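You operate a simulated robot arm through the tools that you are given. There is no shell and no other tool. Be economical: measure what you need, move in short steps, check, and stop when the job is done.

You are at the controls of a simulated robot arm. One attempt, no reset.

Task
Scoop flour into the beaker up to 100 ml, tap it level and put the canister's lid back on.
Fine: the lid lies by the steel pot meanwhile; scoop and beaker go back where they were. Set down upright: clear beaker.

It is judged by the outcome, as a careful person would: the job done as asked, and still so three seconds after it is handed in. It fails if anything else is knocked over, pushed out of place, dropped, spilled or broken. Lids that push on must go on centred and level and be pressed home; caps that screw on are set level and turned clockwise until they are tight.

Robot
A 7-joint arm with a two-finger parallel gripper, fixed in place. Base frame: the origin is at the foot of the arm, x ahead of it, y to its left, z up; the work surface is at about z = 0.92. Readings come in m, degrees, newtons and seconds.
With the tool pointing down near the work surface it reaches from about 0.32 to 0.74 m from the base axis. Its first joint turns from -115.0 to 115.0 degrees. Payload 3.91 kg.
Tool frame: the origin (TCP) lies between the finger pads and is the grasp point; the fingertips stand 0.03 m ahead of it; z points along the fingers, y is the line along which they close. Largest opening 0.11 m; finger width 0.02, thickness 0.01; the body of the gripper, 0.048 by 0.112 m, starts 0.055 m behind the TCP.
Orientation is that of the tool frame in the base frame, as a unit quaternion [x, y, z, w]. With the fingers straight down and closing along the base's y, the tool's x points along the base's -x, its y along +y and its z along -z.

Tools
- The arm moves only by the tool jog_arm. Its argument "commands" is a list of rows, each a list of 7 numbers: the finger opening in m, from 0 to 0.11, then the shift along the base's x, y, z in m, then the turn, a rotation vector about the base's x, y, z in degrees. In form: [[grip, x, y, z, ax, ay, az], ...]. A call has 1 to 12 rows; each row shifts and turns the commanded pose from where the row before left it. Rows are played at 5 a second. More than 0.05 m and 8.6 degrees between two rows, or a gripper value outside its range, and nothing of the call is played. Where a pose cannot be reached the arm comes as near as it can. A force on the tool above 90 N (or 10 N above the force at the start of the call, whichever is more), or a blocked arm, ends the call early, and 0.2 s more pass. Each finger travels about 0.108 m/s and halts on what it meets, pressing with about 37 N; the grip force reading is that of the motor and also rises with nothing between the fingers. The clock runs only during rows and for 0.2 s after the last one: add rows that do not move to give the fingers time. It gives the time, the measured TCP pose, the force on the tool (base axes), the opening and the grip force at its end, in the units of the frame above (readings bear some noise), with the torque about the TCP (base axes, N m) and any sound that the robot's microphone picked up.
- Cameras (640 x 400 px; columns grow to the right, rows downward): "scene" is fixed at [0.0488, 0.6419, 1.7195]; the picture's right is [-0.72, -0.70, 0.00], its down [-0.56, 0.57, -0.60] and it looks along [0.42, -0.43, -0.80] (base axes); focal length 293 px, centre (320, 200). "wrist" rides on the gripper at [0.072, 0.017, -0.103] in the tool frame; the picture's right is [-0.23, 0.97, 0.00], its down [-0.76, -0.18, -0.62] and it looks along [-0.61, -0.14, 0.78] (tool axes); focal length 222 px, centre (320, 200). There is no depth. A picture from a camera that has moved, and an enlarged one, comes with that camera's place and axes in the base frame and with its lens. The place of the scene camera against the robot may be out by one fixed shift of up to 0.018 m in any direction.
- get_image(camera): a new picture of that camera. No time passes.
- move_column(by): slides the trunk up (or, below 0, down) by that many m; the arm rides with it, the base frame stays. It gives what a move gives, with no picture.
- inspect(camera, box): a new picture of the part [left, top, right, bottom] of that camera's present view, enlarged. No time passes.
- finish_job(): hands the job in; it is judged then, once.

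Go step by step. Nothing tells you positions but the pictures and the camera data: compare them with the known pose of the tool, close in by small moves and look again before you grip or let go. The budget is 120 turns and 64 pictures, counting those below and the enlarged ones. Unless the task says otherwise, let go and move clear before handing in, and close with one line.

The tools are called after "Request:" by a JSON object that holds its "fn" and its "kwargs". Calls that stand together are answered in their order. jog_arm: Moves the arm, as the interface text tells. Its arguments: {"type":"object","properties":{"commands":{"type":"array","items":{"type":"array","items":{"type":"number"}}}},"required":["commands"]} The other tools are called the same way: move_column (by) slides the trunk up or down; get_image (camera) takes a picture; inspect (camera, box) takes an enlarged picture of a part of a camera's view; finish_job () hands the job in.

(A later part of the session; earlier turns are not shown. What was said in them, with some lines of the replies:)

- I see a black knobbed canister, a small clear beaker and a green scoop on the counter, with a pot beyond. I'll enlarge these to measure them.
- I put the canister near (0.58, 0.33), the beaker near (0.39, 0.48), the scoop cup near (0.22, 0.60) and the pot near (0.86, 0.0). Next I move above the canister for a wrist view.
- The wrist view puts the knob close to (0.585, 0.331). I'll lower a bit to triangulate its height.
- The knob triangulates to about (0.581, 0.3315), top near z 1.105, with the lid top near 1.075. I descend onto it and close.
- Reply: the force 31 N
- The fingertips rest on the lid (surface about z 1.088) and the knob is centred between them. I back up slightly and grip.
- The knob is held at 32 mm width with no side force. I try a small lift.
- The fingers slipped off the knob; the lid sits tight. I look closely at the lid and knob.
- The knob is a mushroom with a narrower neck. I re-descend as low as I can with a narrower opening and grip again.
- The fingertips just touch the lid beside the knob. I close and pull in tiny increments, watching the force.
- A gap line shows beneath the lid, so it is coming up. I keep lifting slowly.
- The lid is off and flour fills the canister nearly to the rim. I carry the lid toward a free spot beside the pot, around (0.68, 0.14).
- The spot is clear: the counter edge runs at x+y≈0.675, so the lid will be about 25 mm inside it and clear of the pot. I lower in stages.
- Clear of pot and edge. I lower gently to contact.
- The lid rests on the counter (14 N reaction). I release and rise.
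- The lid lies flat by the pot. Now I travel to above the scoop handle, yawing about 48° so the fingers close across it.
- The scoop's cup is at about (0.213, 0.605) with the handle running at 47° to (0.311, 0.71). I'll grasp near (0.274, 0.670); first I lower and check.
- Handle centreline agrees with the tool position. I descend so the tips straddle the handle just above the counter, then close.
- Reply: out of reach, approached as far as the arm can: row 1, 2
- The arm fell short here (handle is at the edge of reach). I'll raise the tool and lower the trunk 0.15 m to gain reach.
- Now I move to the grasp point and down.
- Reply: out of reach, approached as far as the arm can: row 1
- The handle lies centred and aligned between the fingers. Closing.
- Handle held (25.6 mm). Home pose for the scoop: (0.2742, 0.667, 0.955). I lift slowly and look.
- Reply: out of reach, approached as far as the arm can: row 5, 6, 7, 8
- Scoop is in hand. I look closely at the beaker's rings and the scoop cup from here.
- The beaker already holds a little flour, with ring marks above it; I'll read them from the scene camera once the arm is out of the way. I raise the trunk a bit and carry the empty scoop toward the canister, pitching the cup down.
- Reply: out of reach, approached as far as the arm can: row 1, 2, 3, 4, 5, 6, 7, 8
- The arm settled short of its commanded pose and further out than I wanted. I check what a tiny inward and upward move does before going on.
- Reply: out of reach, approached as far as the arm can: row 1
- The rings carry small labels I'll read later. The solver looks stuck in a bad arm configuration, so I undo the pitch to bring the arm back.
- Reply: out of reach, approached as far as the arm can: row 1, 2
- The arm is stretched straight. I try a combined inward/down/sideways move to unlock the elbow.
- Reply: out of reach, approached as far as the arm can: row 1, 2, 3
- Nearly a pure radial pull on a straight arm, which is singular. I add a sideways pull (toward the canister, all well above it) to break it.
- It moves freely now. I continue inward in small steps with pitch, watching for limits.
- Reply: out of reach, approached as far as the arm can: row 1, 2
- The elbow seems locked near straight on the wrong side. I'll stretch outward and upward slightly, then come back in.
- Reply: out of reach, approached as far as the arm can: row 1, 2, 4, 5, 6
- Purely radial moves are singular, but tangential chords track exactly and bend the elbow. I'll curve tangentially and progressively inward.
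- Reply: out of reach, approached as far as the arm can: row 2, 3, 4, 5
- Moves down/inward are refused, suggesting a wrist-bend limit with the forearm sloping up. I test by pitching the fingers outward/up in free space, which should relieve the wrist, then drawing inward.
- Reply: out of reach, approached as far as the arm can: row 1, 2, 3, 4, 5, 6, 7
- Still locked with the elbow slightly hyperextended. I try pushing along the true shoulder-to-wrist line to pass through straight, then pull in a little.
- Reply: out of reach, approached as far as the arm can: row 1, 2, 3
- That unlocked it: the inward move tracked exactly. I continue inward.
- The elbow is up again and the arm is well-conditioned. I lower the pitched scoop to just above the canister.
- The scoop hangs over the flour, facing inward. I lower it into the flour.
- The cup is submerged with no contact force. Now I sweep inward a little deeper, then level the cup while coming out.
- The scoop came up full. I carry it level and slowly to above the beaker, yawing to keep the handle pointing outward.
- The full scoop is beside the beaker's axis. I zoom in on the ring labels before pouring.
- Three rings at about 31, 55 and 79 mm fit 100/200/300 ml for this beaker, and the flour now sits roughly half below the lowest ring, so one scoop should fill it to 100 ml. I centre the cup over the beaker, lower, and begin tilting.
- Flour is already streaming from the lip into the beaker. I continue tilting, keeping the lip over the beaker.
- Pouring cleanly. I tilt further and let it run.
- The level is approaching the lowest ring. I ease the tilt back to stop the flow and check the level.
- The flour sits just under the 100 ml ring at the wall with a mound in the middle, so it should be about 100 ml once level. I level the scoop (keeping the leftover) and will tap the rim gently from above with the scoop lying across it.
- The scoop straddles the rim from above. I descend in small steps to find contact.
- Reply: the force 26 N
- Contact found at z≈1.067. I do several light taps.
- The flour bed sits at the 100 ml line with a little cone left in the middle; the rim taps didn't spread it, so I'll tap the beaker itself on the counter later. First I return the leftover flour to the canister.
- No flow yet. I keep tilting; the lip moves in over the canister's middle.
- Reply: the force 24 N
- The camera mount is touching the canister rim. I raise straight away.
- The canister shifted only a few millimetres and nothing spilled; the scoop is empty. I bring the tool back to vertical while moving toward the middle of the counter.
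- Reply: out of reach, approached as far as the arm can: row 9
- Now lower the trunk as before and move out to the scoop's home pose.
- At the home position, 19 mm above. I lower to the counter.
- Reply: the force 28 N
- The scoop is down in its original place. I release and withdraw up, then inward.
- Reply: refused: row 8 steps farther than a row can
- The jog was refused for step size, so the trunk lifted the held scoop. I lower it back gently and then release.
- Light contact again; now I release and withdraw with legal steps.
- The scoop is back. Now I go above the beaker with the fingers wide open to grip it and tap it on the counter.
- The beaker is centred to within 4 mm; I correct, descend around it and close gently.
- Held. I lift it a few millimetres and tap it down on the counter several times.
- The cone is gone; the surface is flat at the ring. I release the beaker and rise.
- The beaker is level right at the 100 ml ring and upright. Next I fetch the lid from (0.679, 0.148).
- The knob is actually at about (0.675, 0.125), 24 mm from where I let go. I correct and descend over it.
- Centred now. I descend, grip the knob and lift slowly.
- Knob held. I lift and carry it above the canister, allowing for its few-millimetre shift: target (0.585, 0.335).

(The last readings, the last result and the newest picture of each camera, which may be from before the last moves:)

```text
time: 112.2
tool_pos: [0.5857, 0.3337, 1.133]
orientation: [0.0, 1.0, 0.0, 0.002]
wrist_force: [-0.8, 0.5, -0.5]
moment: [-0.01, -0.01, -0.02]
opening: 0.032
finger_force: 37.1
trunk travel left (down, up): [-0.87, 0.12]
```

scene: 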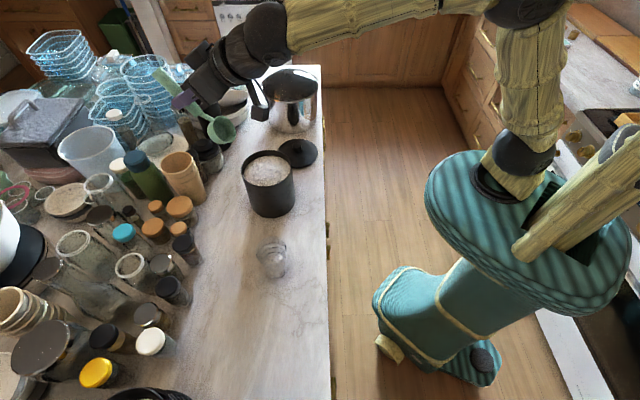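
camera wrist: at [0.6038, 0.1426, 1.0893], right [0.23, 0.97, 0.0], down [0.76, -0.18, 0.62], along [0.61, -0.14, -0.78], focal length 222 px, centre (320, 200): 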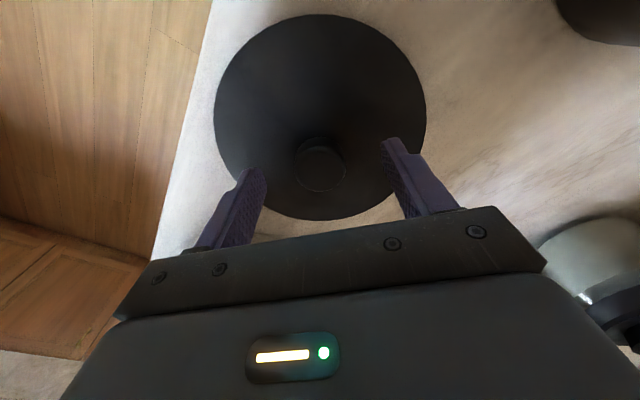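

The lid is about 12 mm above its seat. I check the alignment with a zoomed scene view.

Request:
{"fn": "inspect", "kwargs": {"camera": "scene", "box": [230, 115, 310, 225]}}

```text
3.64 times, centred on (270, 170) of scene
camera zoom: at [0.0488, 0.6419, 1.7195], right [-0.72, -0.7, 0.0], down [-0.56, 0.57, -0.6], along [0.42, -0.43, -0.8], focal length 1064 px, centre (502, 309)
```

zoom: 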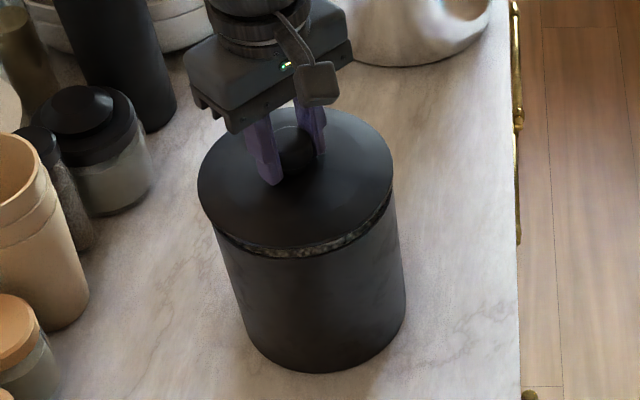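

The lid is centred over the canister within about 2 mm. I lower to contact.

Request:
{"fn": "jog_arm", "kwargs": {"commands": [[0.0, 0, 0, -0.005, 0, 0, 0], [0.0, 0, 0, -0.004, 0, 0, 0], [0.0, 0, 0, -0.003, 0, 0, 0], [0.0, 0, 0, 0, 0, 0, 0]]}}

```text
time: 113.2
tool_pos: [0.5861, 0.3341, 1.1222]
orientation: [-0.001, 1.0, 0.0, 0.0]
wrist_force: [-1.4, 1.2, -0.1]
moment: [0.08, 0.05, 0.03]
opening: 0.0323
finger_force: 36.7
trunk travel left (down, up): [-0.87, 0.12]
```

Request:
{"fn": "jog_arm", "kwargs": {"commands": [[0.0, 0, 0, -0.002, 0, 0, 0], [0.0, 0, 0, -0.002, 0, 0, 0], [0.0, 0, 0, 0, 0, 0, 0]]}}

```text
time: 114.0
tool_pos: [0.5853, 0.3347, 1.1204]
orientation: [0.0, 1.0, 0.001, 0.002]
wrist_force: [-0.4, 2.9, 14.2]
moment: [-0.16, 0.94, 0.0]
opening: 0.0322
finger_force: 37.3
trunk travel left (down, up): [-0.87, 0.12]
```

Seated at the original height with 14 N. I press it home a bit more, relieve, then open slowly so as not to drag it.

Request:
{"fn": "jog_arm", "kwargs": {"commands": [[0.0, 0, 0, -0.003, 0, 0, 0], [0.0, 0, 0, -0.002, 0, 0, 0], [0.0, 0, 0, 0, 0, 0, 0]]}}

Request:
{"fn": "jog_arm", "kwargs": {"commands": [[0.0, 0, 0, 0.004, 0, 0, 0], [0.0, 0, 0, 0.002, 0, 0, 0], [0.034, 0, 0, 0, 0, 0, 0], [0.036, 0, 0, 0, 0, 0, 0], [0.04, 0, 0, 0, 0, 0, 0], [0.046, 0, 0, 0.001, 0, 0, 0], [0.054, 0, 0, 0.002, 0, 0, 0], [0.062, 0, 0, 0.003, 0, 0, 0], [0.07, 0, 0, 0.01, 0, 0, 0], [0.07, 0, 0, 0, 0, 0, 0]]}}

```text
time: 114.8
tool_pos: [0.5849, 0.3336, 1.1204]
orientation: [-0.001, 1.0, 0.003, 0.005]
wrist_force: [3.6, 6.0, 40.3]
moment: [-0.16, -0.12, 0.05]
opening: 0.0322
finger_force: 37.1
trunk travel left (down, up): [-0.87, 0.12]
```

```text
time: 117.0
tool_pos: [0.5853, 0.3324, 1.1369]
orientation: [0.0, 1.0, 0.0, 0.0]
wrist_force: [0.4, 0.0, 0.0]
moment: [0.02, 0.02, -0.04]
opening: 0.07
finger_force: 0.1
trunk travel left (down, up): [-0.87, 0.12]
```

Released. I rise, move clear, and use the last picture on the whole counter.

Request:
{"fn": "jog_arm", "kwargs": {"commands": [[0.07, 0, 0, 0.03, 0, 0, 0], [0.07, 0, 0, 0.04, 0, 0, 0], [0.07, 0, 0, 0.04, 0, 0, 0], [0.07, -0.03, -0.03, 0.02, 0, 0, 0], [0.07, -0.03, -0.03, 0.01, 0, 0, 0], [0.07, -0.03, -0.03, 0, 0, 0, 0], [0.07, -0.03, -0.03, 0, 0, 0, 0], [0.07, 0, 0, 0, 0, 0, 0]]}}

Request:
{"fn": "inspect", "kwargs": {"camera": "scene", "box": [200, 130, 330, 370]}}

```text
time: 118.8
tool_pos: [0.4647, 0.2148, 1.2758]
orientation: [-0.001, 1.0, 0.0, 0.0]
wrist_force: [0.0, 0.2, -0.3]
moment: [0.01, 0.04, 0.01]
opening: 0.0697
finger_force: 0.2
trunk travel left (down, up): [-0.87, 0.12]
```

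```text
1.67 times, centred on (265, 250) of scene
camera zoom: at [0.0488, 0.6419, 1.7195], right [-0.72, -0.7, 0.0], down [-0.56, 0.57, -0.6], along [0.42, -0.43, -0.8], focal length 488 px, centre (412, 117)
```

zoom: 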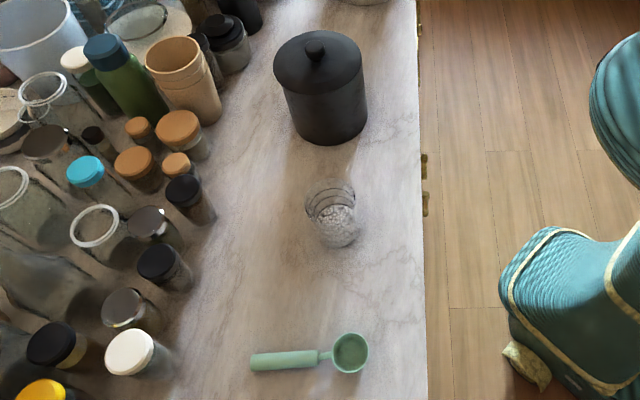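

The last view shows the lid level on the canister, the beaker upright and the scoop back in its place, with the arm clear, so I'm handing in.

Request:
{"fn": "finish_job", "kwargs": {}}

```text
The job is handed in.
```

The beaker is filled to what I took to be the 100 ml line (I couldn't read the labels; I went by the ring heights). It's tapped level, the scoop and beaker are back in place, and the lid is pressed home; the canister got nudged about 6 mm along the way.
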